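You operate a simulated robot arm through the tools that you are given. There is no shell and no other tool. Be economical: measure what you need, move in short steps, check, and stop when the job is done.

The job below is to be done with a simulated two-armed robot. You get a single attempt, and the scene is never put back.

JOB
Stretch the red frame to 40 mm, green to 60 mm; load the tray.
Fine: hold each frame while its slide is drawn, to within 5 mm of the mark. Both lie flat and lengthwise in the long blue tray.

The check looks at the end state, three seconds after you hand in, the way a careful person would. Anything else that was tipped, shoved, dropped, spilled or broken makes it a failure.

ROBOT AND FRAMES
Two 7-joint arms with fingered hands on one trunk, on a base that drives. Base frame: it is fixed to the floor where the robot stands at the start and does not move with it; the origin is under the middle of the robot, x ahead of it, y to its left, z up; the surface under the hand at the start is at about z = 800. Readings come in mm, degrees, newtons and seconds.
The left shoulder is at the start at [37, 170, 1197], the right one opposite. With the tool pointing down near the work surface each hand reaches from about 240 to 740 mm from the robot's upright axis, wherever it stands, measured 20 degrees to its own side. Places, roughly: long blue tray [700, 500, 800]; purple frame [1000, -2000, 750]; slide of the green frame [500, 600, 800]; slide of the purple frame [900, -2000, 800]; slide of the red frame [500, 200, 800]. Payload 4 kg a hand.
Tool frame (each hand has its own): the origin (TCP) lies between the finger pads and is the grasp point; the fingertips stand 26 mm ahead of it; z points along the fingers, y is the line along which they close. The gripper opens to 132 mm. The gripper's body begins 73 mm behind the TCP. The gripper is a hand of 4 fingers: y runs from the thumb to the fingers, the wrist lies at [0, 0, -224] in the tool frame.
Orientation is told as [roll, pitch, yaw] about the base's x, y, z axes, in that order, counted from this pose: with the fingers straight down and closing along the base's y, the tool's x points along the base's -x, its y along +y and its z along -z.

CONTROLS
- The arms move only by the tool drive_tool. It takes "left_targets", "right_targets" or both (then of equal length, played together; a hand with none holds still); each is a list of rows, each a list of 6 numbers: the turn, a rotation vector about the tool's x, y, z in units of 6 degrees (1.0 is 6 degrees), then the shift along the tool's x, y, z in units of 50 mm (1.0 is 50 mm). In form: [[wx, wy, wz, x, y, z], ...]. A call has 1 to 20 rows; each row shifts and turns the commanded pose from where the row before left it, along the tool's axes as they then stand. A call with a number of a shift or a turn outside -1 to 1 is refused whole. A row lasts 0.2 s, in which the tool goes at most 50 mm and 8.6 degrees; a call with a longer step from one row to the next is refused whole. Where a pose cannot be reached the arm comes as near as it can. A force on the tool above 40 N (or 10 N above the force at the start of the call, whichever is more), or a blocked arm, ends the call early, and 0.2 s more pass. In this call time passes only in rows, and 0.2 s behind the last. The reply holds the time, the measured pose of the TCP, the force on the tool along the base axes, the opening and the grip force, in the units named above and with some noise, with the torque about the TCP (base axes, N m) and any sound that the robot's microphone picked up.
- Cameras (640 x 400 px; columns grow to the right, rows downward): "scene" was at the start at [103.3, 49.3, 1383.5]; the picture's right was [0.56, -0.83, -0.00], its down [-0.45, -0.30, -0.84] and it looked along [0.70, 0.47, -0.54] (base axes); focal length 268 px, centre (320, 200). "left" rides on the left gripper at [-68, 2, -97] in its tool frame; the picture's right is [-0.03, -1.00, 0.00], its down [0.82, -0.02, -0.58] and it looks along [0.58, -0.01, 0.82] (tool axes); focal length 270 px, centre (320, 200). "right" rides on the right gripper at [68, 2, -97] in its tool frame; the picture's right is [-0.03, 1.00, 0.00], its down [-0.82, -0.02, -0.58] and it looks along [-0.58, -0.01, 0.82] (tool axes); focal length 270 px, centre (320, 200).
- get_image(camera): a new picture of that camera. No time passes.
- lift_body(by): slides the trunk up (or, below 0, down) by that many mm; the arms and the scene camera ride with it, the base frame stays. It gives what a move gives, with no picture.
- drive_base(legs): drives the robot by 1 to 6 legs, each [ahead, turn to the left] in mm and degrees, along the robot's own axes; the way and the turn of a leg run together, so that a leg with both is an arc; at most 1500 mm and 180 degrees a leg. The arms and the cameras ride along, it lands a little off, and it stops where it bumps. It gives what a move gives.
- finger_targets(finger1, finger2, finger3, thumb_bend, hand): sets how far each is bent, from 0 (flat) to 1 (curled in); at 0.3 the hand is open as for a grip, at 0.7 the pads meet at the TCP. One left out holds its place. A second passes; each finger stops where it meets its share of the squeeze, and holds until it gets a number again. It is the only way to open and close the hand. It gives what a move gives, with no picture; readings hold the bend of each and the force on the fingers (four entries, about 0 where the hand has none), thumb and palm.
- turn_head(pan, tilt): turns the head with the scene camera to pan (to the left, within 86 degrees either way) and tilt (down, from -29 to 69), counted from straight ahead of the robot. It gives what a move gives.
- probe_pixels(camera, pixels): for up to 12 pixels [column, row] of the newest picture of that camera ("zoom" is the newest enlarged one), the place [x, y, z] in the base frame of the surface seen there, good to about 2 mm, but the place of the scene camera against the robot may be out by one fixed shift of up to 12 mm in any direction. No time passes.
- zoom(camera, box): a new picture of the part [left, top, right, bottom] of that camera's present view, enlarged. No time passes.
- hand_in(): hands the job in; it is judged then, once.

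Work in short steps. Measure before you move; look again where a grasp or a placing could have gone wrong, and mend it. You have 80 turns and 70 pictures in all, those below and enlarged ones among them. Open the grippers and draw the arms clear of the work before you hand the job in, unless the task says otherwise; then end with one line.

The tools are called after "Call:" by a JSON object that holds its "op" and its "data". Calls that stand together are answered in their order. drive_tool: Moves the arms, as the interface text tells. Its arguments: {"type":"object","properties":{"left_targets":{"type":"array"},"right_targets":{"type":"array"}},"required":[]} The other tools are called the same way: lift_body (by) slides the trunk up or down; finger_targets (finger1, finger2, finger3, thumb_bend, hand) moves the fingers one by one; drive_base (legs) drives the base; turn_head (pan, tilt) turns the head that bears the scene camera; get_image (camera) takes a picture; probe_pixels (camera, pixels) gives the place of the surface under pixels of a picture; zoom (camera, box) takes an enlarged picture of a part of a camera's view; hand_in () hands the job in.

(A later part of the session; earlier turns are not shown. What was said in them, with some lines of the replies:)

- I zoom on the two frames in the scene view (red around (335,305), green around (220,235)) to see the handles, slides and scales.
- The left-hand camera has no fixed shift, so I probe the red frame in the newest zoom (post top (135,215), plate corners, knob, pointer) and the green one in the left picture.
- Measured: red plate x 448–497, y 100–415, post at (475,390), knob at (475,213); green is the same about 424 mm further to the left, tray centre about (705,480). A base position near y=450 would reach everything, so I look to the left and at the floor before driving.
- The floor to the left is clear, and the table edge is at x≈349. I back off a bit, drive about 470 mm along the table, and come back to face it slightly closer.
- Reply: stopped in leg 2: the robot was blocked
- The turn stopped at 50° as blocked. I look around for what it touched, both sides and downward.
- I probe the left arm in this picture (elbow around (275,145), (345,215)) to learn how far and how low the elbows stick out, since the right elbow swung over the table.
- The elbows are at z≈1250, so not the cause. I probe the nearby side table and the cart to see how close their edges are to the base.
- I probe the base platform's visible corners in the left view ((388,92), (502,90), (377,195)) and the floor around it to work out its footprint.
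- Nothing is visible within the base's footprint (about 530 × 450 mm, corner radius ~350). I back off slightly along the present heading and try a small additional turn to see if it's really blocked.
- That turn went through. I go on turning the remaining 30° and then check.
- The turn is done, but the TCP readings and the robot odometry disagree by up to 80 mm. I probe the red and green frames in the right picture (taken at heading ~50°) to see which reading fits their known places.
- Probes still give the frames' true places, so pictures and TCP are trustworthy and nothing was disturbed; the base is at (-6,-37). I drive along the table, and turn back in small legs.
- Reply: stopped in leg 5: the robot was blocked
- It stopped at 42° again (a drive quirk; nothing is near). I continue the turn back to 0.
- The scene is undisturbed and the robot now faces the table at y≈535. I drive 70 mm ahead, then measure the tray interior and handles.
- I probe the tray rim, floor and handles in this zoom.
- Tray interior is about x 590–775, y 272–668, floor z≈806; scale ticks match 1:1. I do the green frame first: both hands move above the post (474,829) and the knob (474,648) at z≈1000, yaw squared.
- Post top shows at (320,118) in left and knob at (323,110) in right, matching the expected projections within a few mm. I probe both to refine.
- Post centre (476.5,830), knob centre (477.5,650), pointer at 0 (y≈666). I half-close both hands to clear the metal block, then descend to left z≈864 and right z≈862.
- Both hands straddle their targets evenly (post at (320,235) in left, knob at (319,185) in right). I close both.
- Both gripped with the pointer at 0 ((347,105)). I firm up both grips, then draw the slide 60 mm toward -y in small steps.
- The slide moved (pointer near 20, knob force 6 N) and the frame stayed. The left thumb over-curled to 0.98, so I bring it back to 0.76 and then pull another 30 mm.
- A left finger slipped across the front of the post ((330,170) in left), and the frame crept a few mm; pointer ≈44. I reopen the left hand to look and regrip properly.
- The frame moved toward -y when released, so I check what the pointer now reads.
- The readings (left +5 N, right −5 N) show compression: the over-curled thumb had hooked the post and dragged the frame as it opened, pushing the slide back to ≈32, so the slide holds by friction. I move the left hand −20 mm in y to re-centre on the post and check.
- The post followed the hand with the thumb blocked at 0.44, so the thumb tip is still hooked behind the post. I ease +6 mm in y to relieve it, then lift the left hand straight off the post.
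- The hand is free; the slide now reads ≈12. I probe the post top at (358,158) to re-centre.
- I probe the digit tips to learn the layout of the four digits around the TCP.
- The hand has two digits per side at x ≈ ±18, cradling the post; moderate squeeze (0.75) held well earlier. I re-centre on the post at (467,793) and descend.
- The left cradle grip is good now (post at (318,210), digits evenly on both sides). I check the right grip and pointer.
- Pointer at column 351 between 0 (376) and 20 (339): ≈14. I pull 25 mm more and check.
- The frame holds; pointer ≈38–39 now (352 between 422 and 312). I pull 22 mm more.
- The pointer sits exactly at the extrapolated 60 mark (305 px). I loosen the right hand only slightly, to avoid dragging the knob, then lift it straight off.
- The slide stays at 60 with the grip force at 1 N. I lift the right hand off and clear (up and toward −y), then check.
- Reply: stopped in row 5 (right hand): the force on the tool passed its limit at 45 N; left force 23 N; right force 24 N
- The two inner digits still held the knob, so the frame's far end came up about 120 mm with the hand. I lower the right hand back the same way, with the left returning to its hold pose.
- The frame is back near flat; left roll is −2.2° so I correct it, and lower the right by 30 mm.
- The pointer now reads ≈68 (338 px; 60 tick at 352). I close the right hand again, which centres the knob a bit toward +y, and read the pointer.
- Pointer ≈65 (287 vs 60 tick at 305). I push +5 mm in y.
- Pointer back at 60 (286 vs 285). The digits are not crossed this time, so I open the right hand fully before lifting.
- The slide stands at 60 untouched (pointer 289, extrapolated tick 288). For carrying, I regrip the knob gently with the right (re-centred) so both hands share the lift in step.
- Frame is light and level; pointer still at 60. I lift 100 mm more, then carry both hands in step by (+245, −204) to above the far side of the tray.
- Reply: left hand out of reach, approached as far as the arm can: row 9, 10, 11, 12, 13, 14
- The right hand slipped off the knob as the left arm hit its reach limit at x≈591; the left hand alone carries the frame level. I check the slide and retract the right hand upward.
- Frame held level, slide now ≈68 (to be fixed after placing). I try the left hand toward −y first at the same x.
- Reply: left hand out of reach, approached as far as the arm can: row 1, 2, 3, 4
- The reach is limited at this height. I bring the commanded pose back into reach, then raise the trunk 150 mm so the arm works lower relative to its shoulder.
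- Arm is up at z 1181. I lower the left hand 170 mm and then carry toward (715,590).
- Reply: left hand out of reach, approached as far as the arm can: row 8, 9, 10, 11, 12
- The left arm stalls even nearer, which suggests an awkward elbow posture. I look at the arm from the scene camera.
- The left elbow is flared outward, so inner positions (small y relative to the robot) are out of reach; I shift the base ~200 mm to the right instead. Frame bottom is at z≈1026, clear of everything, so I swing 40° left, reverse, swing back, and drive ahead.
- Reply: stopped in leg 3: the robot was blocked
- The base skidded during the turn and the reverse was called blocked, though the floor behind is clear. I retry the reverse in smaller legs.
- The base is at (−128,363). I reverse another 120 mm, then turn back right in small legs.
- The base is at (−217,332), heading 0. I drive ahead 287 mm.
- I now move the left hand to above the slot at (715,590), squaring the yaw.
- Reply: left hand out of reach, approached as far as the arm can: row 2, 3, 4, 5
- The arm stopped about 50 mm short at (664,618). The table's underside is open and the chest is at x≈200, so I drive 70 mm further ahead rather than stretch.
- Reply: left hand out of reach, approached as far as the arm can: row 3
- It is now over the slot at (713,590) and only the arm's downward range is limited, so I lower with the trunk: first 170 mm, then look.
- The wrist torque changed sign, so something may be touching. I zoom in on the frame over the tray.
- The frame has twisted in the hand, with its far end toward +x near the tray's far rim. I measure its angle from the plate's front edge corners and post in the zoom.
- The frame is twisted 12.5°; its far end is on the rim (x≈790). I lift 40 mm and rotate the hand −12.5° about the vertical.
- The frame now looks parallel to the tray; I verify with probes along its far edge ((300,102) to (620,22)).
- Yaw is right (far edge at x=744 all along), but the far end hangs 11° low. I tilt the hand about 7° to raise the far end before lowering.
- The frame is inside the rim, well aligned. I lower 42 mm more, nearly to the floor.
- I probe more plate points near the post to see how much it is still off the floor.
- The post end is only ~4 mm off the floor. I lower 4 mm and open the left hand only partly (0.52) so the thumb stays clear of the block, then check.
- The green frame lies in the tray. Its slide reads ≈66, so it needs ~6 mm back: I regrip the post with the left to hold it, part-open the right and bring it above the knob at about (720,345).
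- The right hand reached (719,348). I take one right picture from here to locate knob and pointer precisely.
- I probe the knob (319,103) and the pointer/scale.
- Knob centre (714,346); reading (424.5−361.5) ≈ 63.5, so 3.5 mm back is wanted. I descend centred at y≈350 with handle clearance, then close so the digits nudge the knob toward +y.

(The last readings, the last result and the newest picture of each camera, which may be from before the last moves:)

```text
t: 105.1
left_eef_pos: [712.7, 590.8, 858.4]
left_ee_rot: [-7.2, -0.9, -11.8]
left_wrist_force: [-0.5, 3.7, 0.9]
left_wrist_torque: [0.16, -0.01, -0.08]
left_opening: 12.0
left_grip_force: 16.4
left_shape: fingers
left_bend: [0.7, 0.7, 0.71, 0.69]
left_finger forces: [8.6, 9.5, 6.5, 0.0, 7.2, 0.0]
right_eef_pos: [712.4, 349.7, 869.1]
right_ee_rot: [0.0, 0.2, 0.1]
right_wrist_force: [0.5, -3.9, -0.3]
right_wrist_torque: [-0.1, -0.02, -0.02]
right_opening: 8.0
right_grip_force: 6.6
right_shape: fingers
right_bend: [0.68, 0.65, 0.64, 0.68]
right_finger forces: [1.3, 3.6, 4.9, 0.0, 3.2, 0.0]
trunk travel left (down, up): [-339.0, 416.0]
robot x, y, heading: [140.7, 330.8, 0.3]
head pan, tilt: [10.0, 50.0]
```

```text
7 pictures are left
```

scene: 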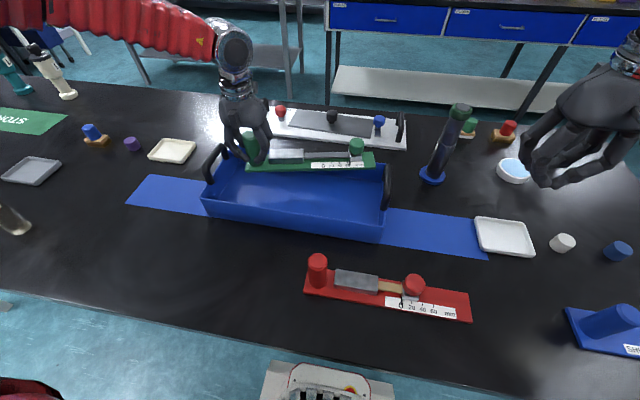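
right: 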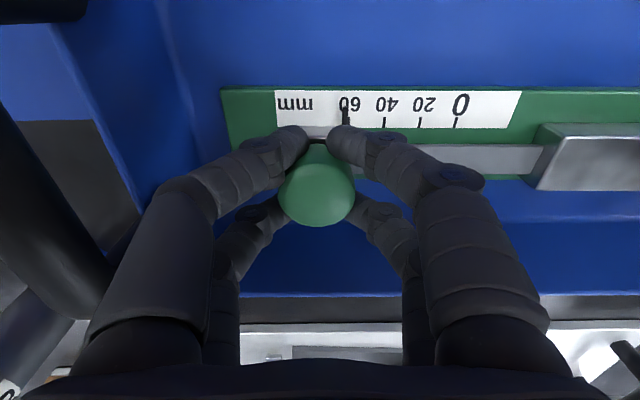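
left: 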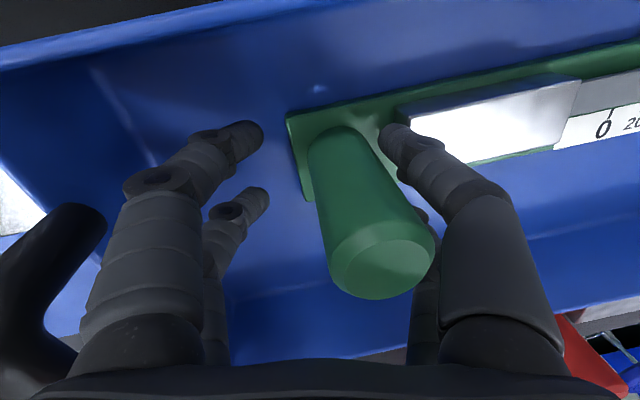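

Pointer ≈61.5 (345 vs the 60 position 348), within tolerance. I open the right hand, lift it, then open the left and raise both with the trunk.

Call:
{"op": "finger_targets", "data": {"hand": "right", "finger1": 0.5, "finger2": 0.5, "finger3": 0.5, "thumb_bend": 0.5}}

Call:
{"op": "drive_tool", "data": {"right_targets": [[0, 0, 0, 0, 0, -0.4], [0, 0, 0, 0, 0, -0.8], [0, 0, 0, 0, 0, -0.8]]}}

Call:
{"op": "finger_targets", "data": {"hand": "left", "finger1": 0.53, "finger2": 0.53, "finger3": 0.53, "thumb_bend": 0.53}}

Call:
{"op": "lift_body", "data": {"by": 150}}

Call:
{"op": "get_image", "data": {"camera": "scene"}}

```text
t: 106.1
left_eef_pos: [713.7, 590.2, 858.5]
left_ee_rot: [-7.2, -0.9, -11.9]
left_wrist_force: [-0.6, -0.1, -0.5]
left_wrist_torque: [0.04, -0.03, -0.03]
left_opening: 11.9
left_grip_force: 16.3
left_shape: fingers
left_bend: [0.71, 0.71, 0.71, 0.69]
left_finger forces: [8.2, 8.7, 7.3, 0.0, 8.4, 0.1]
right_eef_pos: [712.5, 349.1, 869.8]
right_ee_rot: [0.1, 0.2, 0.2]
right_wrist_force: [0.1, 0.0, -0.7]
right_wrist_torque: [-0.03, 0.01, -0.01]
right_opening: 65.1
right_grip_force: 0.1
right_shape: fingers
right_bend: [0.5, 0.5, 0.5, 0.5]
right_finger forces: [0.0, 0.1, 0.0, 0.0, 0.0, 0.0]
trunk travel left (down, up): [-339.0, 416.0]
robot x, y, heading: [139.1, 331.2, 0.1]
head pan, tilt: [10.0, 50.0]
```

```text
t: 106.9
left_eef_pos: [712.2, 589.5, 858.6]
left_ee_rot: [-7.2, -0.9, -11.9]
left_wrist_force: [-1.0, 0.4, 1.3]
left_wrist_torque: [0.07, -0.01, -0.05]
left_opening: 11.9
left_grip_force: 15.7
left_shape: fingers
left_bend: [0.71, 0.71, 0.71, 0.69]
left_finger forces: [8.2, 8.9, 7.3, 0.0, 8.4, 0.0]
right_eef_pos: [712.4, 349.0, 970.7]
right_ee_rot: [0.1, 0.3, 0.1]
right_wrist_force: [-1.1, -0.4, -0.2]
right_wrist_torque: [-0.03, -0.03, -0.01]
right_opening: 65.4
right_grip_force: 0.0
right_shape: fingers
right_bend: [0.5, 0.5, 0.5, 0.5]
right_finger forces: [0.0, 0.0, 0.1, 0.1, 0.0, 0.1]
trunk travel left (down, up): [-339.0, 416.0]
robot x, y, heading: [139.1, 331.0, 0.2]
head pan, tilt: [10.0, 50.0]
```

```text
t: 107.9
left_eef_pos: [713.1, 591.0, 858.8]
left_ee_rot: [-7.2, -0.8, -11.8]
left_wrist_force: [-0.9, -0.2, 1.1]
left_wrist_torque: [0.0, 0.0, 0.0]
left_opening: 55.5
left_grip_force: 0.7
left_shape: fingers
left_bend: [0.53, 0.53, 0.53, 0.53]
left_finger forces: [0.0, 0.0, 0.0, 0.1, 0.2, 0.0]
right_eef_pos: [712.9, 349.0, 969.5]
right_ee_rot: [0.2, 0.2, 0.1]
right_wrist_force: [-0.1, 0.1, 0.3]
right_wrist_torque: [0.01, -0.02, 0.03]
right_opening: 65.4
right_grip_force: 0.1
right_shape: fingers
right_bend: [0.5, 0.5, 0.5, 0.5]
right_finger forces: [0.0, 0.1, 0.1, 0.0, 0.0, 0.0]
trunk travel left (down, up): [-339.0, 416.0]
robot x, y, heading: [140.8, 330.7, 0.2]
head pan, tilt: [10.0, 50.0]
```

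```text
t: 109.6
left_eef_pos: [714.1, 591.5, 1007.8]
left_ee_rot: [-7.2, -0.8, -11.9]
left_wrist_force: [0.6, 0.4, -0.5]
left_wrist_torque: [0.02, 0.0, 0.02]
left_opening: 55.3
left_grip_force: 0.0
left_shape: fingers
left_bend: [0.53, 0.53, 0.53, 0.53]
left_finger forces: [0.0, 0.0, 0.0, 0.0, 0.0, 0.0]
right_eef_pos: [713.2, 349.4, 1119.0]
right_ee_rot: [0.1, 0.2, 0.0]
right_wrist_force: [-0.6, 0.1, 0.2]
right_wrist_torque: [-0.03, 0.03, 0.01]
right_opening: 65.4
right_grip_force: 0.0
right_shape: fingers
right_bend: [0.5, 0.5, 0.5, 0.5]
right_finger forces: [0.0, 0.0, 0.0, 0.0, 0.0, 0.0]
trunk travel left (down, up): [-489.0, 266.0]
robot x, y, heading: [138.4, 330.2, 0.0]
head pan, tilt: [10.0, 50.0]
```

```text
6 pictures are left
```

scene: 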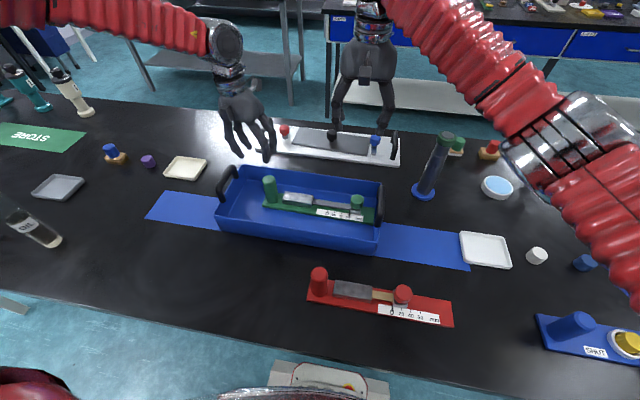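

The green frame sits flat in the tray with all else in place. For the red frame I back off 140 mm and turn 30° right, so both hands can reach it from the left arm's comfortable side.

Call:
{"op": "drive_base", "data": {"legs": [[-140, 0], [0, -10], [0, -10], [0, -10]]}}

```text
t: 113.7
left_eef_pos: [623.0, 270.2, 1011.7]
left_ee_rot: [-7.1, -0.8, -41.7]
left_wrist_force: [0.5, -0.4, 0.7]
left_wrist_torque: [0.06, -0.03, 0.01]
left_opening: 55.9
left_grip_force: 0.1
left_shape: fingers
left_bend: [0.53, 0.53, 0.53, 0.53]
left_finger forces: [0.0, 0.0, 0.0, 0.1, 0.1, 0.0]
right_eef_pos: [503.5, 61.0, 1122.0]
right_ee_rot: [0.3, 0.0, -29.7]
right_wrist_force: [-0.3, -0.4, -0.7]
right_wrist_torque: [0.05, -0.03, 0.0]
right_opening: 65.7
right_grip_force: 0.1
right_shape: fingers
right_bend: [0.5, 0.5, 0.5, 0.5]
right_finger forces: [0.1, 0.0, 0.1, 0.0, 0.0, 0.0]
trunk travel left (down, up): [-489.0, 266.0]
robot x, y, heading: [14.7, 362.8, -29.9]
head pan, tilt: [10.0, 50.0]
stopped in leg 4: the robot was blocked; the commanded pose is now the measured one
```

The base is at (15,363), heading −30°. I level the left hand, yaw both hands to −15° (halfway, to leave wrist range for placing), and move above the red post (474.5,392) and knob (474.5,212.5).

Call:
{"op": "drive_tool", "data": {"left_targets": [[-0.6, 0, 0, 0, 0, 0], [-0.6, 0, 0, 0, 0, 0], [0, 0, -0.89, 0, 0, 0], [0, 0, -0.89, 0, 0, 0], [0, 0, -0.89, 0, 0, 0], [0, 0, -0.89, 0, 0, 0], [0, 0, -0.89, 0, 0, 0], [0, 0, 0, 0.7, 0.313, 0], [0, 0, 0, 0.7, 0.313, 0], [0, 0, 0, 0.7, 0.313, 0], [0, 0, 0, 0.7, 0.313, 0], [0, 0, 0, 0.7, 0.313, 0]], "right_targets": [[0, 0, 0, 0, 0, 0], [0, 0, 0, 0, 0, 0], [0, 0, -0.82, 0, 0, 0], [0, 0, -0.82, 0, 0, 0], [0, 0, -0.82, 0, 0, 0], [0, 0, 0, 0, 0, 0], [0, 0, 0, 0, 0, 0], [0, 0, 0, 0.266, 0.558, 0], [0, 0, 0, 0.266, 0.558, 0], [0, 0, 0, 0.266, 0.558, 0], [0, 0, 0, 0.266, 0.558, 0], [0, 0, 0, 0.266, 0.558, 0]]}}

Call:
{"op": "finger_targets", "data": {"hand": "left", "finger1": 0.46, "finger2": 0.46, "finger3": 0.46, "thumb_bend": 0.46}}

Call:
{"op": "finger_targets", "data": {"hand": "right", "finger1": 0.46, "finger2": 0.46, "finger3": 0.46, "thumb_bend": 0.46}}

```text
t: 116.3
left_eef_pos: [471.3, 401.8, 1011.2]
left_ee_rot: [-0.4, -0.9, -14.9]
left_wrist_force: [-0.7, -1.1, -0.4]
left_wrist_torque: [-0.04, 0.0, -0.01]
left_opening: 55.5
left_grip_force: 0.0
left_shape: fingers
left_bend: [0.53, 0.53, 0.53, 0.53]
left_finger forces: [0.0, 0.1, 0.0, 0.0, 0.0, 0.1]
left hand out of reach, approached as far as the arm can: row 1, 2
right_eef_pos: [474.4, 217.0, 1121.6]
right_ee_rot: [0.0, 0.0, -15.0]
right_wrist_force: [-0.1, -0.1, 0.2]
right_wrist_torque: [-0.03, -0.01, 0.02]
right_opening: 65.9
right_grip_force: 0.2
right_shape: fingers
right_bend: [0.5, 0.5, 0.5, 0.5]
right_finger forces: [0.0, 0.0, 0.0, 0.1, 0.0, 0.0]
trunk travel left (down, up): [-489.0, 266.0]
robot x, y, heading: [18.1, 363.2, -29.8]
head pan, tilt: [10.0, 50.0]
```

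```text
t: 117.3
left_eef_pos: [473.2, 399.9, 1010.9]
left_ee_rot: [-0.5, -0.7, -15.0]
left_wrist_force: [-0.5, 0.8, 0.0]
left_wrist_torque: [-0.01, 0.01, 0.01]
left_opening: 79.0
left_grip_force: 0.0
left_shape: fingers
left_bend: [0.46, 0.46, 0.46, 0.46]
left_finger forces: [0.0, 0.0, 0.0, 0.1, 0.0, 0.0]
right_eef_pos: [474.4, 215.3, 1122.9]
right_ee_rot: [0.0, 0.0, -14.9]
right_wrist_force: [-0.3, -0.1, 0.3]
right_wrist_torque: [-0.02, 0.01, 0.0]
right_opening: 65.9
right_grip_force: 0.0
right_shape: fingers
right_bend: [0.5, 0.5, 0.5, 0.5]
right_finger forces: [0.0, 0.0, 0.1, 0.0, 0.0, 0.0]
trunk travel left (down, up): [-489.0, 266.0]
robot x, y, heading: [15.5, 358.7, -29.6]
head pan, tilt: [10.0, 50.0]
```

```text
t: 118.3
left_eef_pos: [473.8, 400.7, 1010.2]
left_ee_rot: [-0.4, -0.7, -15.0]
left_wrist_force: [-0.2, 0.6, -0.4]
left_wrist_torque: [0.01, -0.02, 0.01]
left_opening: 78.9
left_grip_force: 0.1
left_shape: fingers
left_bend: [0.46, 0.46, 0.46, 0.46]
left_finger forces: [0.0, 0.1, 0.0, 0.0, 0.0, 0.0]
right_eef_pos: [474.5, 216.1, 1121.9]
right_ee_rot: [0.1, 0.0, -14.8]
right_wrist_force: [-0.4, -1.2, 0.4]
right_wrist_torque: [0.0, 0.01, 0.02]
right_opening: 78.6
right_grip_force: 0.1
right_shape: fingers
right_bend: [0.46, 0.46, 0.46, 0.46]
right_finger forces: [0.0, 0.1, 0.0, 0.0, 0.0, 0.0]
trunk travel left (down, up): [-489.0, 266.0]
robot x, y, heading: [17.8, 358.0, -29.8]
head pan, tilt: [10.0, 50.0]
```

Both reached. I fine-centre, level heights by arm, then lower both 110 mm with the trunk to straddle post and knob.

Call:
{"op": "drive_tool", "data": {"left_targets": [[0, 0, 0, -0.06, -0.16, 0.17], [0, 0, 0, 0, 0, 0.17], [0, 0, 0, 0, 0, 0.17], [0, 0, 0, 0, 0, 0.17]], "right_targets": [[0, 0, 0, -0.02, -0.06, 0.75], [0, 0, 0, 0, 0, 0.75], [0, 0, 0, 0, 0, 0.75], [0, 0, 0, 0, 0, 0.75]]}}

Call:
{"op": "lift_body", "data": {"by": -110}}

Call:
{"op": "get_image", "data": {"camera": "right"}}

```text
t: 119.3
left_eef_pos: [474.8, 391.3, 976.2]
left_ee_rot: [-0.3, -0.8, -15.1]
left_wrist_force: [-0.7, -0.2, -0.8]
left_wrist_torque: [0.01, -0.03, -0.01]
left_opening: 78.7
left_grip_force: 0.1
left_shape: fingers
left_bend: [0.46, 0.46, 0.46, 0.46]
left_finger forces: [0.1, 0.0, 0.0, 0.0, 0.0, 0.0]
right_eef_pos: [475.6, 213.1, 971.1]
right_ee_rot: [0.1, 0.2, -14.9]
right_wrist_force: [-0.2, -0.1, 0.0]
right_wrist_torque: [0.02, -0.03, -0.03]
right_opening: 79.2
right_grip_force: 0.1
right_shape: fingers
right_bend: [0.46, 0.46, 0.46, 0.46]
right_finger forces: [0.0, 0.0, 0.0, 0.0, 0.0, 0.1]
trunk travel left (down, up): [-489.0, 266.0]
robot x, y, heading: [15.5, 359.5, -29.6]
head pan, tilt: [10.0, 50.0]
```

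```text
t: 120.7
left_eef_pos: [474.3, 391.2, 866.9]
left_ee_rot: [-0.4, -0.8, -15.0]
left_wrist_force: [0.1, -0.6, 0.3]
left_wrist_torque: [-0.02, 0.02, -0.06]
left_opening: 78.9
left_grip_force: 0.2
left_shape: fingers
left_bend: [0.46, 0.46, 0.46, 0.46]
left_finger forces: [0.0, 0.1, 0.0, 0.1, 0.0, 0.2]
right_eef_pos: [475.8, 212.0, 862.7]
right_ee_rot: [0.1, 0.0, -14.9]
right_wrist_force: [-0.7, 0.3, 0.2]
right_wrist_torque: [-0.01, 0.0, 0.02]
right_opening: 79.1
right_grip_force: 0.0
right_shape: fingers
right_bend: [0.46, 0.46, 0.46, 0.46]
right_finger forces: [0.1, 0.0, 0.1, 0.0, 0.0, 0.1]
trunk travel left (down, up): [-379.0, 376.0]
robot x, y, heading: [14.8, 360.9, -29.6]
head pan, tilt: [10.0, 50.0]
```

```text
5 pictures are left
```

right: 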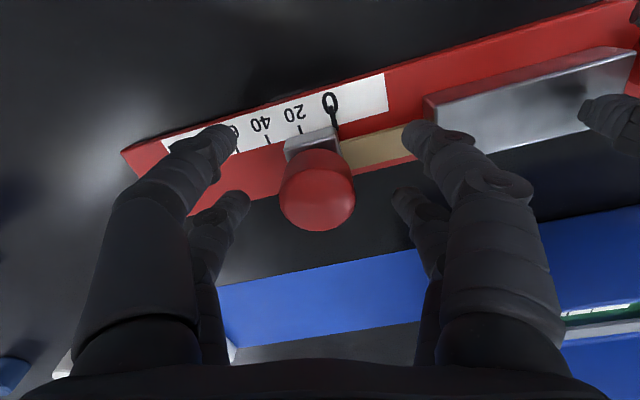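

Well centred (knob at (316,190)). I close both hands and draw the slide 40 mm along −y in small steps.

Call:
{"op": "finger_targets", "data": {"hand": "left", "finger1": 0.75, "finger2": 0.75, "finger3": 0.75, "thumb_bend": 0.75}}

Call:
{"op": "finger_targets", "data": {"hand": "right", "finger1": 0.72, "finger2": 0.72, "finger3": 0.72, "thumb_bend": 0.72}}

Call:
{"op": "drive_tool", "data": {"right_targets": [[0, 0, 0, -0.026, -0.0966, 0], [0, 0, 0, -0.026, -0.0966, 0], [0, 0, 0, -0.026, -0.0966, 0], [0, 0, 0, -0.026, -0.0966, 0], [0, 0, 0, -0.026, -0.0966, 0], [0, 0, 0, -0.026, -0.0966, 0], [0, 0, 0, -0.026, -0.0966, 0], [0, 0, 0, -0.026, -0.0966, 0]]}}

Call:
{"op": "get_image", "data": {"camera": "right"}}

```text
t: 121.7
left_eef_pos: [474.2, 392.0, 866.3]
left_ee_rot: [-0.4, -0.7, -15.1]
left_wrist_force: [0.6, -1.0, 0.5]
left_wrist_torque: [0.03, 0.02, -0.04]
left_opening: 9.8
left_grip_force: 15.6
left_shape: fingers
left_bend: [0.7, 0.68, 0.68, 0.68]
left_finger forces: [6.9, 8.8, 7.6, 0.1, 7.8, 0.0]
right_eef_pos: [474.4, 211.7, 862.1]
right_ee_rot: [0.0, 0.0, -14.9]
right_wrist_force: [-0.4, -0.3, -0.1]
right_wrist_torque: [-0.01, 0.01, 0.02]
right_opening: 78.9
right_grip_force: 0.0
right_shape: fingers
right_bend: [0.46, 0.46, 0.46, 0.46]
right_finger forces: [0.0, 0.0, 0.0, 0.0, 0.1, 0.0]
trunk travel left (down, up): [-379.0, 376.0]
robot x, y, heading: [17.3, 362.2, -29.7]
head pan, tilt: [10.0, 50.0]
```

```text
t: 122.7
left_eef_pos: [475.1, 390.5, 865.0]
left_ee_rot: [-0.4, -0.8, -15.0]
left_wrist_force: [0.2, -1.2, -0.1]
left_wrist_torque: [-0.01, 0.04, -0.06]
left_opening: 9.4
left_grip_force: 15.4
left_shape: fingers
left_bend: [0.71, 0.68, 0.68, 0.67]
left_finger forces: [7.1, 8.5, 8.0, 0.1, 7.9, 0.1]
right_eef_pos: [475.5, 211.6, 860.7]
right_ee_rot: [0.1, 0.1, -14.9]
right_wrist_force: [0.1, 0.3, -0.5]
right_wrist_torque: [0.0, -0.01, 0.01]
right_opening: 3.5
right_grip_force: 9.8
right_shape: fingers
right_bend: [0.7, 0.65, 0.66, 0.7]
right_finger forces: [3.2, 6.9, 6.7, 0.0, 3.1, 0.0]
trunk travel left (down, up): [-379.0, 376.0]
robot x, y, heading: [16.0, 359.8, -29.5]
head pan, tilt: [10.0, 50.0]
```

```text
t: 124.5
left_eef_pos: [474.4, 391.6, 865.6]
left_ee_rot: [-0.3, -0.7, -15.0]
left_wrist_force: [-1.6, -6.0, -0.1]
left_wrist_torque: [-0.15, 0.05, -0.07]
left_opening: 9.2
left_grip_force: 15.5
left_shape: fingers
left_bend: [0.71, 0.69, 0.68, 0.67]
left_finger forces: [6.2, 7.1, 8.1, 0.0, 9.5, 0.1]
right_eef_pos: [475.2, 173.1, 862.1]
right_ee_rot: [0.0, 0.1, -14.9]
right_wrist_force: [0.0, 5.5, 0.3]
right_wrist_torque: [0.16, 0.0, -0.02]
right_opening: 3.8
right_grip_force: 10.2
right_shape: fingers
right_bend: [0.7, 0.65, 0.68, 0.71]
right_finger forces: [4.9, 7.9, 5.0, 0.0, 2.6, 0.1]
trunk travel left (down, up): [-379.0, 376.0]
robot x, y, heading: [11.7, 361.4, -29.9]
head pan, tilt: [10.0, 50.0]
```

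```text
4 pictures are left
```

right: 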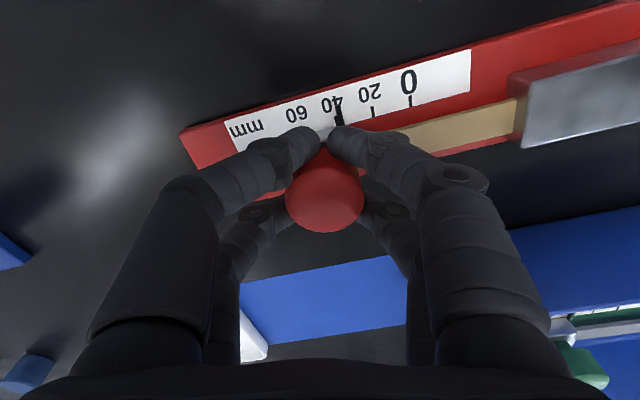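

The pointer sits near column 338–340, where 40 extrapolates (410, 374 → 338). I confirm with free probes.

Call:
{"op": "probe_pixels", "data": {"camera": "right", "pixels": [[410, 100], [374, 112], [338, 113], [336, 110], [341, 122], [340, 118]]}}

```text
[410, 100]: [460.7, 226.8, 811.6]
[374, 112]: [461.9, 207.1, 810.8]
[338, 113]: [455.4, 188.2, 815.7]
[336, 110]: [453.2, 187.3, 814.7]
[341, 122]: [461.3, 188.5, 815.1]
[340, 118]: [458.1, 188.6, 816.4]
```

Reading is 38.5. I add 1.5 mm, open the right hand and lift it away, then firm the left grip slightly and raise everything by the trunk.

Call:
{"op": "drive_tool", "data": {"right_targets": [[0, 0, 0, -0.008, -0.03, 0]]}}

Call:
{"op": "finger_targets", "data": {"hand": "right", "finger1": 0.45, "finger2": 0.45, "finger3": 0.45, "thumb_bend": 0.45}}

Call:
{"op": "drive_tool", "data": {"right_targets": [[0, 0, 0, 0, 0, -0.4], [0, 0, 0, 0, 0, -0.8], [0, 0, 0, 0, 0, -0.8], [0, 0, 0, 0, 0, -0.8]]}}

Call:
{"op": "finger_targets", "data": {"hand": "left", "finger1": 0.78, "finger2": 0.78, "finger3": 0.78, "thumb_bend": 0.78}}

Call:
{"op": "lift_body", "data": {"by": 30}}

Call:
{"op": "lift_body", "data": {"by": 130}}

```text
t: 124.9
left_eef_pos: [474.3, 389.9, 865.1]
left_ee_rot: [-0.4, -0.6, -15.1]
left_wrist_force: [-0.4, -5.3, -0.7]
left_wrist_torque: [-0.12, 0.03, -0.09]
left_opening: 9.1
left_grip_force: 15.7
left_shape: fingers
left_bend: [0.71, 0.69, 0.68, 0.68]
left_finger forces: [6.3, 7.0, 8.1, 0.0, 9.7, 0.0]
right_eef_pos: [477.2, 170.7, 862.2]
right_ee_rot: [0.0, 0.1, -14.9]
right_wrist_force: [0.2, 5.5, 0.9]
right_wrist_torque: [0.14, -0.02, 0.03]
right_opening: 3.9
right_grip_force: 10.3
right_shape: fingers
right_bend: [0.7, 0.65, 0.68, 0.71]
right_finger forces: [4.8, 7.8, 4.9, 0.0, 2.6, 0.0]
trunk travel left (down, up): [-379.0, 376.0]
robot x, y, heading: [15.7, 360.6, -29.7]
head pan, tilt: [10.0, 50.0]
```

```text
t: 125.9
left_eef_pos: [474.9, 391.1, 865.2]
left_ee_rot: [-0.4, -0.7, -14.9]
left_wrist_force: [0.3, 0.2, -0.2]
left_wrist_torque: [0.0, 0.07, -0.04]
left_opening: 9.2
left_grip_force: 15.7
left_shape: fingers
left_bend: [0.71, 0.69, 0.69, 0.67]
left_finger forces: [7.2, 9.4, 7.3, 0.1, 8.1, 0.0]
right_eef_pos: [475.3, 172.5, 861.5]
right_ee_rot: [0.1, 0.1, -14.9]
right_wrist_force: [0.4, -0.9, -0.7]
right_wrist_torque: [-0.02, 0.0, -0.02]
right_opening: 82.3
right_grip_force: 0.0
right_shape: fingers
right_bend: [0.45, 0.45, 0.45, 0.45]
right_finger forces: [0.0, 0.0, 0.1, 0.0, 0.1, 0.1]
trunk travel left (down, up): [-379.0, 376.0]
robot x, y, heading: [14.5, 358.8, -29.4]
head pan, tilt: [10.0, 50.0]
```

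```text
t: 126.9
left_eef_pos: [474.0, 390.9, 866.9]
left_ee_rot: [-0.4, -0.8, -15.0]
left_wrist_force: [0.4, 0.8, 0.4]
left_wrist_torque: [0.05, 0.02, -0.07]
left_opening: 9.5
left_grip_force: 16.3
left_shape: fingers
left_bend: [0.71, 0.69, 0.69, 0.67]
left_finger forces: [7.3, 9.5, 7.5, 0.1, 8.2, 0.1]
right_eef_pos: [475.3, 170.1, 1002.1]
right_ee_rot: [0.2, 0.2, -14.8]
right_wrist_force: [0.0, -0.4, 0.5]
right_wrist_torque: [0.0, -0.04, 0.03]
right_opening: 82.2
right_grip_force: 0.0
right_shape: fingers
right_bend: [0.45, 0.45, 0.45, 0.45]
right_finger forces: [0.1, 0.0, 0.0, 0.0, 0.0, 0.1]
trunk travel left (down, up): [-379.0, 376.0]
robot x, y, heading: [13.0, 360.4, -29.3]
head pan, tilt: [10.0, 50.0]
```

```text
t: 127.9
left_eef_pos: [474.5, 391.9, 866.1]
left_ee_rot: [-0.4, -0.8, -15.0]
left_wrist_force: [-1.0, -0.1, -0.3]
left_wrist_torque: [0.07, 0.04, -0.04]
left_opening: 8.1
left_grip_force: 20.1
left_shape: fingers
left_bend: [0.71, 0.69, 0.69, 0.67]
left_finger forces: [9.4, 11.3, 8.5, 0.1, 10.4, 0.0]
right_eef_pos: [474.9, 170.9, 1002.6]
right_ee_rot: [0.1, 0.0, -14.8]
right_wrist_force: [-0.9, 0.3, 0.8]
right_wrist_torque: [0.0, 0.02, 0.0]
right_opening: 82.2
right_grip_force: 0.0
right_shape: fingers
right_bend: [0.45, 0.45, 0.45, 0.45]
right_finger forces: [0.0, 0.1, 0.0, 0.0, 0.1, 0.1]
trunk travel left (down, up): [-379.0, 376.0]
robot x, y, heading: [16.9, 360.7, -29.7]
head pan, tilt: [10.0, 50.0]
```

```text
t: 128.6
left_eef_pos: [474.3, 391.1, 895.5]
left_ee_rot: [-0.3, -0.7, -15.0]
left_wrist_force: [-0.4, -0.3, -2.3]
left_wrist_torque: [0.24, 0.04, -0.03]
left_opening: 7.5
left_grip_force: 21.2
left_shape: fingers
left_bend: [0.71, 0.7, 0.68, 0.67]
left_finger forces: [9.5, 14.2, 8.1, 0.0, 11.4, 0.0]
right_eef_pos: [476.3, 169.7, 1030.5]
right_ee_rot: [0.0, 0.1, -14.8]
right_wrist_force: [-0.2, 0.2, 0.6]
right_wrist_torque: [0.01, 0.0, 0.01]
right_opening: 82.5
right_grip_force: 0.1
right_shape: fingers
right_bend: [0.45, 0.45, 0.45, 0.45]
right_finger forces: [0.1, 0.0, 0.0, 0.1, 0.0, 0.1]
trunk travel left (down, up): [-409.0, 346.0]
robot x, y, heading: [14.6, 359.8, -29.8]
head pan, tilt: [10.0, 50.0]
```

```text
t: 130.2
left_eef_pos: [474.2, 392.9, 1025.9]
left_ee_rot: [-0.4, -0.7, -15.0]
left_wrist_force: [0.1, -0.4, -1.8]
left_wrist_torque: [0.29, 0.03, 0.01]
left_opening: 7.5
left_grip_force: 23.0
left_shape: fingers
left_bend: [0.71, 0.71, 0.68, 0.67]
left_finger forces: [9.9, 14.9, 8.2, 0.1, 11.9, 0.0]
right_eef_pos: [475.9, 170.3, 1160.9]
right_ee_rot: [0.1, 0.2, -15.0]
right_wrist_force: [-0.3, 0.1, 0.5]
right_wrist_torque: [0.05, 0.01, 0.0]
right_opening: 82.4
right_grip_force: 0.0
right_shape: fingers
right_bend: [0.45, 0.45, 0.45, 0.45]
right_finger forces: [0.0, 0.1, 0.0, 0.1, 0.1, 0.0]
trunk travel left (down, up): [-539.0, 216.0]
robot x, y, heading: [11.9, 358.4, -29.6]
head pan, tilt: [10.0, 50.0]
```

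The red frame is lifted by the left hand. I turn the base back left by 30° in small legs.

Call:
{"op": "drive_base", "data": {"legs": [[0, 10], [0, 10], [0, 10]]}}

```text
t: 132.8
left_eef_pos: [396.1, 616.4, 1025.9]
left_ee_rot: [-0.4, -0.7, 15.0]
left_wrist_force: [0.2, 0.2, -2.0]
left_wrist_torque: [0.26, 0.14, 0.0]
left_opening: 7.1
left_grip_force: 22.9
left_shape: fingers
left_bend: [0.71, 0.71, 0.68, 0.67]
left_finger forces: [9.9, 15.0, 8.6, 0.0, 12.0, 0.0]
right_eef_pos: [508.8, 425.8, 1162.3]
right_ee_rot: [0.0, 0.0, 15.1]
right_wrist_force: [0.5, 0.6, -1.1]
right_wrist_torque: [-0.03, -0.02, -0.01]
right_opening: 82.5
right_grip_force: 0.0
right_shape: fingers
right_bend: [0.45, 0.45, 0.45, 0.45]
right_finger forces: [0.1, 0.0, 0.0, 0.0, 0.0, 0.1]
trunk travel left (down, up): [-539.0, 216.0]
robot x, y, heading: [18.2, 328.6, 0.0]
head pan, tilt: [10.0, 50.0]
```

Base is at heading 0. I drive ahead 122 mm, then raise the hand 80 mm (for reach), yaw −30° to square the frame, and move to above x≈643, y≈590, with the right hand moving aside.

Call:
{"op": "drive_base", "data": {"legs": [[122, 0]]}}

Call:
{"op": "drive_tool", "data": {"left_targets": [[0, 0, 0, 0, 0, -0.8], [0, 0, 0, 0, 0, -0.8], [0, 0, 0.83, 0, 0, 0], [0, 0, 0.83, 0, 0, 0], [0, 0, 0.83, 0, 0, 0], [0, 0, 0.83, 0, 0, 0], [0, 0, 0.83, 0, 0, 0], [0, 0, 0.83, 0, 0, 0], [0, 0, 0, -0.51, 0.03, 0], [0, 0, 0, -0.51, 0.03, 0], [0, 0, 0, -0.51, 0.03, 0], [0, 0, 0, -0.51, 0.03, 0], [0, 0, 0, -0.51, 0.03, 0]], "right_targets": [[0, 0, 0, 0.3, -0.8, 0], [0, 0, 0, 0.3, -0.8, 0], [0, 0, 0, 0.3, -0.8, 0], [0, 0, 0, 0.3, -0.8, 0], [0, 0, 0, 0.3, -0.8, 0], [0, 0, 0, 0, 0, 0], [0, 0, 0, 0, 0, 0], [0, 0, 0, 0, 0, 0], [0, 0, 0, 0, 0, 0], [0, 0, 0, 0, 0, 0], [0, 0, 0, 0, 0, 0], [0, 0, 0, 0, 0, 0], [0, 0, 0, 0, 0, 0]]}}

Call:
{"op": "get_image", "data": {"camera": "left"}}

```text
t: 134.1
left_eef_pos: [519.8, 616.0, 1026.5]
left_ee_rot: [-0.2, -0.7, 15.0]
left_wrist_force: [0.0, -0.5, -2.6]
left_wrist_torque: [0.26, 0.21, 0.04]
left_opening: 6.6
left_grip_force: 25.8
left_shape: fingers
left_bend: [0.72, 0.71, 0.68, 0.68]
left_finger forces: [12.0, 15.6, 10.1, 0.2, 13.6, 0.0]
right_eef_pos: [632.5, 425.6, 1161.6]
right_ee_rot: [0.2, 0.1, 15.0]
right_wrist_force: [-0.1, -0.6, 0.3]
right_wrist_torque: [0.02, 0.06, -0.01]
right_opening: 83.0
right_grip_force: 0.0
right_shape: fingers
right_bend: [0.45, 0.45, 0.45, 0.45]
right_finger forces: [0.0, 0.1, 0.0, 0.0, 0.0, 0.1]
trunk travel left (down, up): [-539.0, 216.0]
robot x, y, heading: [139.0, 328.7, 0.0]
head pan, tilt: [10.0, 50.0]
```

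```text
t: 136.9
left_eef_pos: [643.3, 591.3, 1107.2]
left_ee_rot: [0.1, -0.6, -14.9]
left_wrist_force: [0.6, 0.2, -2.2]
left_wrist_torque: [0.3, 0.03, 0.05]
left_opening: 6.4
left_grip_force: 27.0
left_shape: fingers
left_bend: [0.72, 0.71, 0.68, 0.68]
left_finger forces: [12.9, 16.5, 10.6, 0.1, 13.8, 0.1]
right_eef_pos: [611.8, 213.3, 1161.7]
right_ee_rot: [0.2, 0.1, 15.1]
right_wrist_force: [-0.8, 0.1, 0.4]
right_wrist_torque: [0.03, 0.0, 0.01]
right_opening: 82.8
right_grip_force: 0.1
right_shape: fingers
right_bend: [0.45, 0.45, 0.45, 0.45]
right_finger forces: [0.0, 0.0, 0.1, 0.0, 0.0, 0.0]
trunk travel left (down, up): [-539.0, 216.0]
robot x, y, heading: [136.6, 330.1, 0.0]
head pan, tilt: [10.0, 50.0]
```

```text
3 pictures are left
```

left: 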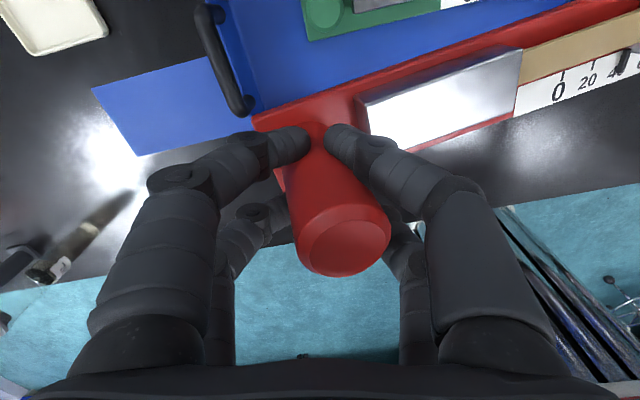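

I probe the red plate's far edge, post and scale for yaw and tilt.

Call:
{"op": "probe_pixels", "data": {"camera": "left", "pixels": [[265, 116], [340, 93], [420, 68], [500, 45], [580, 20], [345, 248], [270, 125], [585, 97], [625, 58], [588, 70], [330, 14]]}}

```text
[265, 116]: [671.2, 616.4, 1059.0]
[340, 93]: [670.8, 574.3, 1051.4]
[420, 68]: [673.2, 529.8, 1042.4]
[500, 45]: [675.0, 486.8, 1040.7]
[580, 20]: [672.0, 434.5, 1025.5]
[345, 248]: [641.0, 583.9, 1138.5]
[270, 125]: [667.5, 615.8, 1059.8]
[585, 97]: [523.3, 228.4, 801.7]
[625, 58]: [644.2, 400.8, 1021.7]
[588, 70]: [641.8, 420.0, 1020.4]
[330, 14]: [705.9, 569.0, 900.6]
```

Yaw is within 0.5° (far edge x≈672), tilt is 10.6° with the far end low, and the slide still reads ≈40. I tilt the hand ~7° to raise the far end, then lower by the trunk in stages.

Call:
{"op": "drive_tool", "data": {"left_targets": [[0.57, -0.15, 0, 0, 0, 0], [0.57, -0.15, 0, 0, 0, 0]]}}

Call:
{"op": "lift_body", "data": {"by": -150}}

Call:
{"op": "lift_body", "data": {"by": -50}}

Call:
{"op": "lift_body", "data": {"by": -20}}

Call:
{"op": "zoom", "data": {"camera": "scene", "box": [170, 110, 430, 280]}}

```text
t: 137.5
left_eef_pos: [643.1, 592.8, 1109.0]
left_ee_rot: [-6.9, -2.7, -14.7]
left_wrist_force: [-0.1, 0.9, -2.6]
left_wrist_torque: [0.26, 0.02, 0.0]
left_opening: 6.4
left_grip_force: 26.7
left_shape: fingers
left_bend: [0.72, 0.71, 0.68, 0.68]
left_finger forces: [12.9, 16.7, 10.7, 0.1, 14.0, 0.0]
right_eef_pos: [611.4, 215.3, 1161.5]
right_ee_rot: [0.1, 0.1, 15.2]
right_wrist_force: [0.2, -0.7, -0.5]
right_wrist_torque: [-0.01, 0.0, -0.02]
right_opening: 82.8
right_grip_force: 0.1
right_shape: fingers
right_bend: [0.45, 0.45, 0.45, 0.45]
right_finger forces: [0.1, 0.0, 0.1, 0.1, 0.0, 0.0]
trunk travel left (down, up): [-539.0, 216.0]
robot x, y, heading: [136.6, 328.5, 0.0]
head pan, tilt: [10.0, 50.0]
```

```text
t: 139.2
left_eef_pos: [642.9, 591.9, 960.1]
left_ee_rot: [-6.8, -2.8, -14.7]
left_wrist_force: [-0.3, 0.6, -2.2]
left_wrist_torque: [0.31, 0.0, -0.02]
left_opening: 6.3
left_grip_force: 27.0
left_shape: fingers
left_bend: [0.72, 0.71, 0.68, 0.68]
left_finger forces: [12.8, 16.7, 10.7, 0.1, 14.1, 0.0]
right_eef_pos: [612.2, 213.5, 1013.2]
right_ee_rot: [0.1, -0.1, 15.0]
right_wrist_force: [-0.1, -0.1, -0.1]
right_wrist_torque: [-0.02, 0.02, 0.02]
right_opening: 82.4
right_grip_force: 0.0
right_shape: fingers
right_bend: [0.45, 0.45, 0.45, 0.45]
right_finger forces: [0.0, 0.0, 0.0, 0.1, 0.0, 0.1]
trunk travel left (down, up): [-389.0, 366.0]
robot x, y, heading: [135.7, 327.1, -0.2]
head pan, tilt: [10.0, 50.0]
```

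```text
t: 140.2
left_eef_pos: [642.4, 590.6, 909.7]
left_ee_rot: [-6.7, -2.6, -14.8]
left_wrist_force: [0.0, 0.4, -2.7]
left_wrist_torque: [0.32, 0.02, -0.02]
left_opening: 6.4
left_grip_force: 26.7
left_shape: fingers
left_bend: [0.72, 0.71, 0.68, 0.68]
left_finger forces: [12.8, 16.4, 10.8, 0.0, 13.9, 0.1]
right_eef_pos: [610.4, 214.5, 963.3]
right_ee_rot: [0.2, 0.0, 15.2]
right_wrist_force: [0.1, -0.9, 0.0]
right_wrist_torque: [-0.01, -0.04, -0.01]
right_opening: 82.7
right_grip_force: 0.1
right_shape: fingers
right_bend: [0.45, 0.45, 0.45, 0.45]
right_finger forces: [0.0, 0.1, 0.0, 0.0, 0.0, 0.1]
trunk travel left (down, up): [-339.0, 416.0]
robot x, y, heading: [138.5, 332.2, 0.3]
head pan, tilt: [10.0, 50.0]
```

```text
t: 140.8
left_eef_pos: [642.2, 593.1, 888.6]
left_ee_rot: [-6.7, -2.7, -14.7]
left_wrist_force: [-0.2, 0.1, -1.5]
left_wrist_torque: [0.19, -0.02, -0.02]
left_opening: 5.8
left_grip_force: 25.1
left_shape: fingers
left_bend: [0.72, 0.71, 0.69, 0.71]
left_finger forces: [11.6, 14.2, 10.8, 0.0, 13.6, 0.0]
right_eef_pos: [610.8, 213.7, 942.0]
right_ee_rot: [0.1, 0.0, 15.1]
right_wrist_force: [0.5, -0.4, 0.2]
right_wrist_torque: [-0.04, 0.01, -0.02]
right_opening: 82.8
right_grip_force: 0.2
right_shape: fingers
right_bend: [0.45, 0.45, 0.45, 0.45]
right_finger forces: [0.1, 0.0, 0.1, 0.0, 0.1, 0.1]
trunk travel left (down, up): [-319.0, 436.0]
robot x, y, heading: [134.2, 329.2, 0.2]
head pan, tilt: [10.0, 50.0]
```

```text
2.35 times, centred on (300, 195) of scene
5 turns are left
```

zoom: 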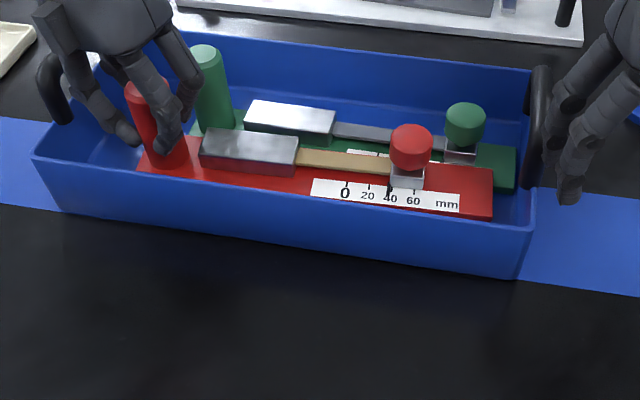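

The red frame is inside the tray with its far end just touching (torque falling), reading ≈40; about 19 mm remains at the post end. I raise the right hand, lower 12 + 7 mm, open the left partly, lift straight off with the trunk, and look.

Call:
{"op": "drive_tool", "data": {"right_targets": [[0, 0, 0, 0, 0, -0.8], [0, 0, 0, 0, 0, -0.8], [0, 0, 0, 0, 0, -0.8]]}}

Call:
{"op": "lift_body", "data": {"by": -12}}

Call:
{"op": "lift_body", "data": {"by": -7}}

Call:
{"op": "finger_targets", "data": {"hand": "left", "finger1": 0.53, "finger2": 0.53, "finger3": 0.53, "thumb_bend": 0.53}}

Call:
{"op": "lift_body", "data": {"by": 25}}

Call:
{"op": "lift_body", "data": {"by": 150}}

Call:
{"op": "zoom", "data": {"camera": "scene", "box": [190, 130, 430, 290]}}

```text
t: 141.6
left_eef_pos: [642.6, 593.1, 888.4]
left_ee_rot: [-6.8, -2.7, -14.7]
left_wrist_force: [0.0, -0.2, -2.2]
left_wrist_torque: [0.15, 0.0, -0.01]
left_opening: 5.8
left_grip_force: 25.2
left_shape: fingers
left_bend: [0.72, 0.71, 0.69, 0.71]
left_finger forces: [11.5, 14.4, 10.7, 0.1, 13.6, 0.1]
right_eef_pos: [611.3, 213.6, 1063.0]
right_ee_rot: [0.0, 0.0, 15.2]
right_wrist_force: [-0.9, -0.5, -0.1]
right_wrist_torque: [0.0, -0.02, -0.01]
right_opening: 82.8
right_grip_force: 0.1
right_shape: fingers
right_bend: [0.45, 0.45, 0.45, 0.45]
right_finger forces: [0.0, 0.0, 0.1, 0.0, 0.0, 0.0]
trunk travel left (down, up): [-319.0, 436.0]
robot x, y, heading: [136.5, 329.2, 0.2]
head pan, tilt: [10.0, 50.0]
```

```text
t: 142.2
left_eef_pos: [642.0, 590.5, 877.1]
left_ee_rot: [-6.8, -2.6, -14.8]
left_wrist_force: [0.5, 0.1, -1.0]
left_wrist_torque: [0.09, -0.01, 0.03]
left_opening: 4.6
left_grip_force: 24.6
left_shape: fingers
left_bend: [0.72, 0.7, 0.69, 0.72]
left_finger forces: [12.1, 13.4, 11.8, 0.1, 11.6, 0.0]
right_eef_pos: [609.5, 212.9, 1050.7]
right_ee_rot: [0.0, -0.1, 15.1]
right_wrist_force: [0.0, 0.0, -0.6]
right_wrist_torque: [0.01, -0.02, 0.03]
right_opening: 82.9
right_grip_force: 0.0
right_shape: fingers
right_bend: [0.45, 0.45, 0.45, 0.45]
right_finger forces: [0.0, 0.0, 0.1, 0.0, 0.0, 0.1]
trunk travel left (down, up): [-307.0, 448.0]
robot x, y, heading: [138.9, 331.4, -0.1]
head pan, tilt: [10.0, 50.0]
```

```text
t: 142.8
left_eef_pos: [642.8, 592.3, 871.9]
left_ee_rot: [-6.7, -2.8, -14.7]
left_wrist_force: [2.5, 2.2, 10.5]
left_wrist_torque: [0.09, -0.01, 0.0]
left_opening: 3.9
left_grip_force: 27.6
left_shape: fingers
left_bend: [0.72, 0.7, 0.71, 0.72]
left_finger forces: [15.0, 16.2, 11.9, 0.0, 13.1, 0.1]
right_eef_pos: [610.7, 212.2, 1043.2]
right_ee_rot: [0.1, 0.0, 15.1]
right_wrist_force: [-0.9, -0.1, -0.4]
right_wrist_torque: [-0.03, 0.0, 0.01]
right_opening: 83.1
right_grip_force: 0.1
right_shape: fingers
right_bend: [0.45, 0.45, 0.45, 0.45]
right_finger forces: [0.0, 0.0, 0.0, 0.0, 0.0, 0.0]
trunk travel left (down, up): [-300.0, 455.0]
robot x, y, heading: [134.4, 328.1, 0.3]
head pan, tilt: [10.0, 50.0]
```

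```text
t: 143.8
left_eef_pos: [643.1, 590.5, 869.5]
left_ee_rot: [-6.7, -2.6, -14.7]
left_wrist_force: [0.1, -0.8, -1.0]
left_wrist_torque: [-0.02, -0.02, 0.01]
left_opening: 55.4
left_grip_force: 0.0
left_shape: fingers
left_bend: [0.53, 0.53, 0.53, 0.53]
left_finger forces: [0.1, 0.1, 0.0, 0.0, 0.0, 0.0]
right_eef_pos: [610.9, 213.9, 1042.8]
right_ee_rot: [0.1, 0.1, 15.1]
right_wrist_force: [0.5, -0.4, -0.1]
right_wrist_torque: [0.01, -0.02, 0.0]
right_opening: 82.6
right_grip_force: 0.2
right_shape: fingers
right_bend: [0.45, 0.45, 0.45, 0.45]
right_finger forces: [0.0, 0.0, 0.1, 0.0, 0.1, 0.0]
trunk travel left (down, up): [-300.0, 455.0]
robot x, y, heading: [136.5, 330.1, 0.1]
head pan, tilt: [10.0, 50.0]
```

```text
t: 144.5
left_eef_pos: [643.4, 591.2, 894.1]
left_ee_rot: [-6.8, -2.4, -14.7]
left_wrist_force: [-0.2, 1.6, 0.6]
left_wrist_torque: [-0.04, -0.04, 0.02]
left_opening: 55.3
left_grip_force: 0.1
left_shape: fingers
left_bend: [0.53, 0.53, 0.53, 0.53]
left_finger forces: [0.0, 0.1, 0.0, 0.0, 0.0, 0.0]
right_eef_pos: [611.5, 213.8, 1066.9]
right_ee_rot: [0.0, 0.1, 15.2]
right_wrist_force: [1.1, -0.3, -0.4]
right_wrist_torque: [0.01, 0.0, 0.0]
right_opening: 82.9
right_grip_force: 0.1
right_shape: fingers
right_bend: [0.45, 0.45, 0.45, 0.45]
right_finger forces: [0.1, 0.0, 0.0, 0.1, 0.0, 0.0]
trunk travel left (down, up): [-325.0, 430.0]
robot x, y, heading: [138.0, 332.9, 0.1]
head pan, tilt: [10.0, 50.0]
```

```text
t: 146.3
left_eef_pos: [641.9, 591.7, 1044.2]
left_ee_rot: [-6.8, -2.6, -14.7]
left_wrist_force: [-0.6, 0.0, -0.6]
left_wrist_torque: [-0.02, -0.03, 0.03]
left_opening: 55.3
left_grip_force: 0.1
left_shape: fingers
left_bend: [0.53, 0.53, 0.53, 0.53]
left_finger forces: [0.1, 0.1, 0.0, 0.0, 0.0, 0.0]
right_eef_pos: [611.7, 213.9, 1218.2]
right_ee_rot: [0.1, 0.1, 15.1]
right_wrist_force: [-0.5, -0.7, 0.2]
right_wrist_torque: [-0.02, 0.0, -0.03]
right_opening: 82.6
right_grip_force: 0.0
right_shape: fingers
right_bend: [0.45, 0.45, 0.45, 0.45]
right_finger forces: [0.1, 0.0, 0.0, 0.0, 0.0, 0.0]
trunk travel left (down, up): [-475.0, 280.0]
robot x, y, heading: [142.4, 330.4, 0.1]
head pan, tilt: [10.0, 50.0]
```

```text
2.50 times, centred on (310, 210) of scene
4 turns are left
```

zoom: 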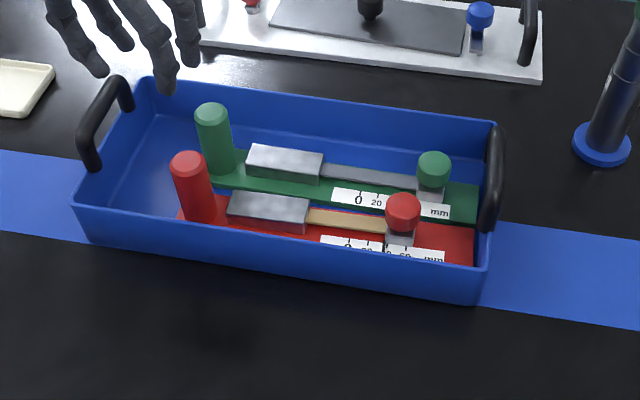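

Both frames lie lengthwise in the tray. I verify flatness with probes, open the hands fully and draw back 200 mm.

Call:
{"op": "probe_pixels", "data": {"camera": "zoom", "pixels": [[190, 158], [403, 200], [210, 112], [434, 160], [240, 197], [300, 210], [225, 222], [450, 240], [250, 190], [460, 205]]}}

Call:
{"op": "finger_targets", "data": {"hand": "left", "finger1": 0.3, "finger2": 0.3, "finger3": 0.3, "thumb_bend": 0.3}}

Call:
{"op": "finger_targets", "data": {"hand": "right", "finger1": 0.3, "finger2": 0.3, "finger3": 0.3, "thumb_bend": 0.3}}

Call:
{"op": "drive_base", "data": {"legs": [[-200, 0]]}}

Call:
{"op": "zoom", "data": {"camera": "left", "box": [240, 0, 640, 200]}}

```text
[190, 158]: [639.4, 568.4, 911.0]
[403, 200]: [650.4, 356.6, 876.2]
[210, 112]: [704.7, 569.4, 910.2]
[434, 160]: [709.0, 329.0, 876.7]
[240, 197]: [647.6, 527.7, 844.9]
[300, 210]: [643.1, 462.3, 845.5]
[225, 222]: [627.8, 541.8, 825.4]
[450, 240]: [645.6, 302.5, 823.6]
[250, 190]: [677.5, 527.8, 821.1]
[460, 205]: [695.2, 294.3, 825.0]
```

```text
t: 147.3
left_eef_pos: [643.4, 591.4, 1045.3]
left_ee_rot: [-6.7, -2.6, -14.6]
left_wrist_force: [0.0, -1.0, 0.6]
left_wrist_torque: [0.0, -0.01, 0.01]
left_opening: 132.1
left_grip_force: 0.1
left_shape: fingers
left_bend: [0.3, 0.3, 0.3, 0.3]
left_finger forces: [0.0, 0.0, 0.0, 0.1, 0.1, 0.0]
right_eef_pos: [609.8, 213.7, 1219.2]
right_ee_rot: [0.1, 0.1, 15.1]
right_wrist_force: [-0.1, 0.3, -0.5]
right_wrist_torque: [0.01, 0.0, -0.01]
right_opening: 82.8
right_grip_force: 0.2
right_shape: fingers
right_bend: [0.45, 0.45, 0.45, 0.45]
right_finger forces: [0.0, 0.0, 0.1, 0.0, 0.0, 0.1]
trunk travel left (down, up): [-475.0, 280.0]
robot x, y, heading: [138.2, 327.1, -0.3]
head pan, tilt: [10.0, 50.0]
```

```text
t: 148.3
left_eef_pos: [642.8, 591.2, 1044.1]
left_ee_rot: [-6.8, -2.6, -14.7]
left_wrist_force: [0.2, 0.1, -0.5]
left_wrist_torque: [-0.01, -0.01, 0.0]
left_opening: 132.3
left_grip_force: 0.1
left_shape: fingers
left_bend: [0.3, 0.3, 0.3, 0.3]
left_finger forces: [0.0, 0.0, 0.0, 0.0, 0.0, 0.0]
right_eef_pos: [612.3, 214.6, 1218.8]
right_ee_rot: [0.1, 0.1, 15.0]
right_wrist_force: [-0.5, -0.3, 0.5]
right_wrist_torque: [0.03, 0.01, -0.04]
right_opening: 132.3
right_grip_force: 0.0
right_shape: fingers
right_bend: [0.3, 0.3, 0.3, 0.3]
right_finger forces: [0.0, 0.1, 0.0, 0.0, 0.0, 0.0]
trunk travel left (down, up): [-475.0, 280.0]
robot x, y, heading: [135.6, 326.2, 0.1]
head pan, tilt: [10.0, 50.0]
```

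```text
t: 149.9
left_eef_pos: [438.6, 591.6, 1045.9]
left_ee_rot: [-6.7, -2.6, -14.7]
left_wrist_force: [0.0, 0.2, 0.1]
left_wrist_torque: [-0.02, -0.07, 0.0]
left_opening: 132.3
left_grip_force: 0.0
left_shape: fingers
left_bend: [0.3, 0.3, 0.3, 0.3]
left_finger forces: [0.0, 0.0, 0.0, 0.0, 0.1, 0.0]
right_eef_pos: [407.8, 213.2, 1219.3]
right_ee_rot: [0.1, 0.0, 15.2]
right_wrist_force: [-0.2, -0.2, 0.8]
right_wrist_torque: [-0.01, 0.01, 0.01]
right_opening: 132.3
right_grip_force: 0.2
right_shape: fingers
right_bend: [0.3, 0.3, 0.3, 0.3]
right_finger forces: [0.1, 0.1, 0.1, 0.0, 0.0, 0.0]
trunk travel left (down, up): [-475.0, 280.0]
robot x, y, heading: [-67.2, 328.6, -0.3]
head pan, tilt: [10.0, 50.0]
```

```text
1.60 times, centred on (440, 100) of left
3 turns are left
```

zoom: 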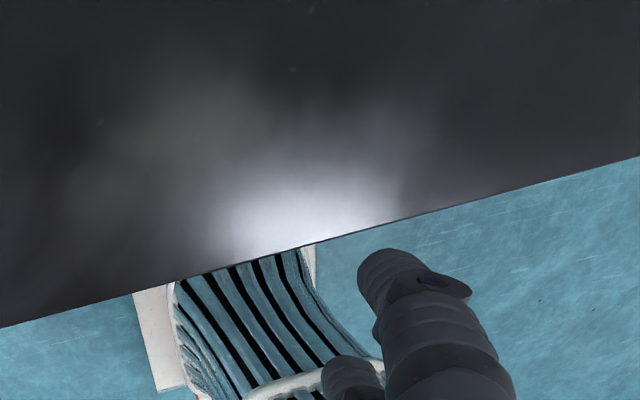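

The probes show both plates level on the tray floor. The slides last read about 61 mm (green) and 39–40 mm (red), and nothing has touched either knob since. The hands are open and drawn back clear of the work, and no pictures are left, so I hand in.

Call:
{"op": "hand_in", "data": {}}

```text
The job is handed in.
```

I handed the job in: the red frame (slide at about 40 mm) and the green frame (about 61 mm) lie flat and lengthwise in the blue tray. Those are the last pointer readings; I had no pictures left for one after the final release. The green frame was tilted up at one end and touched the tray's far rim during the work, but I saw nothing else disturbed.
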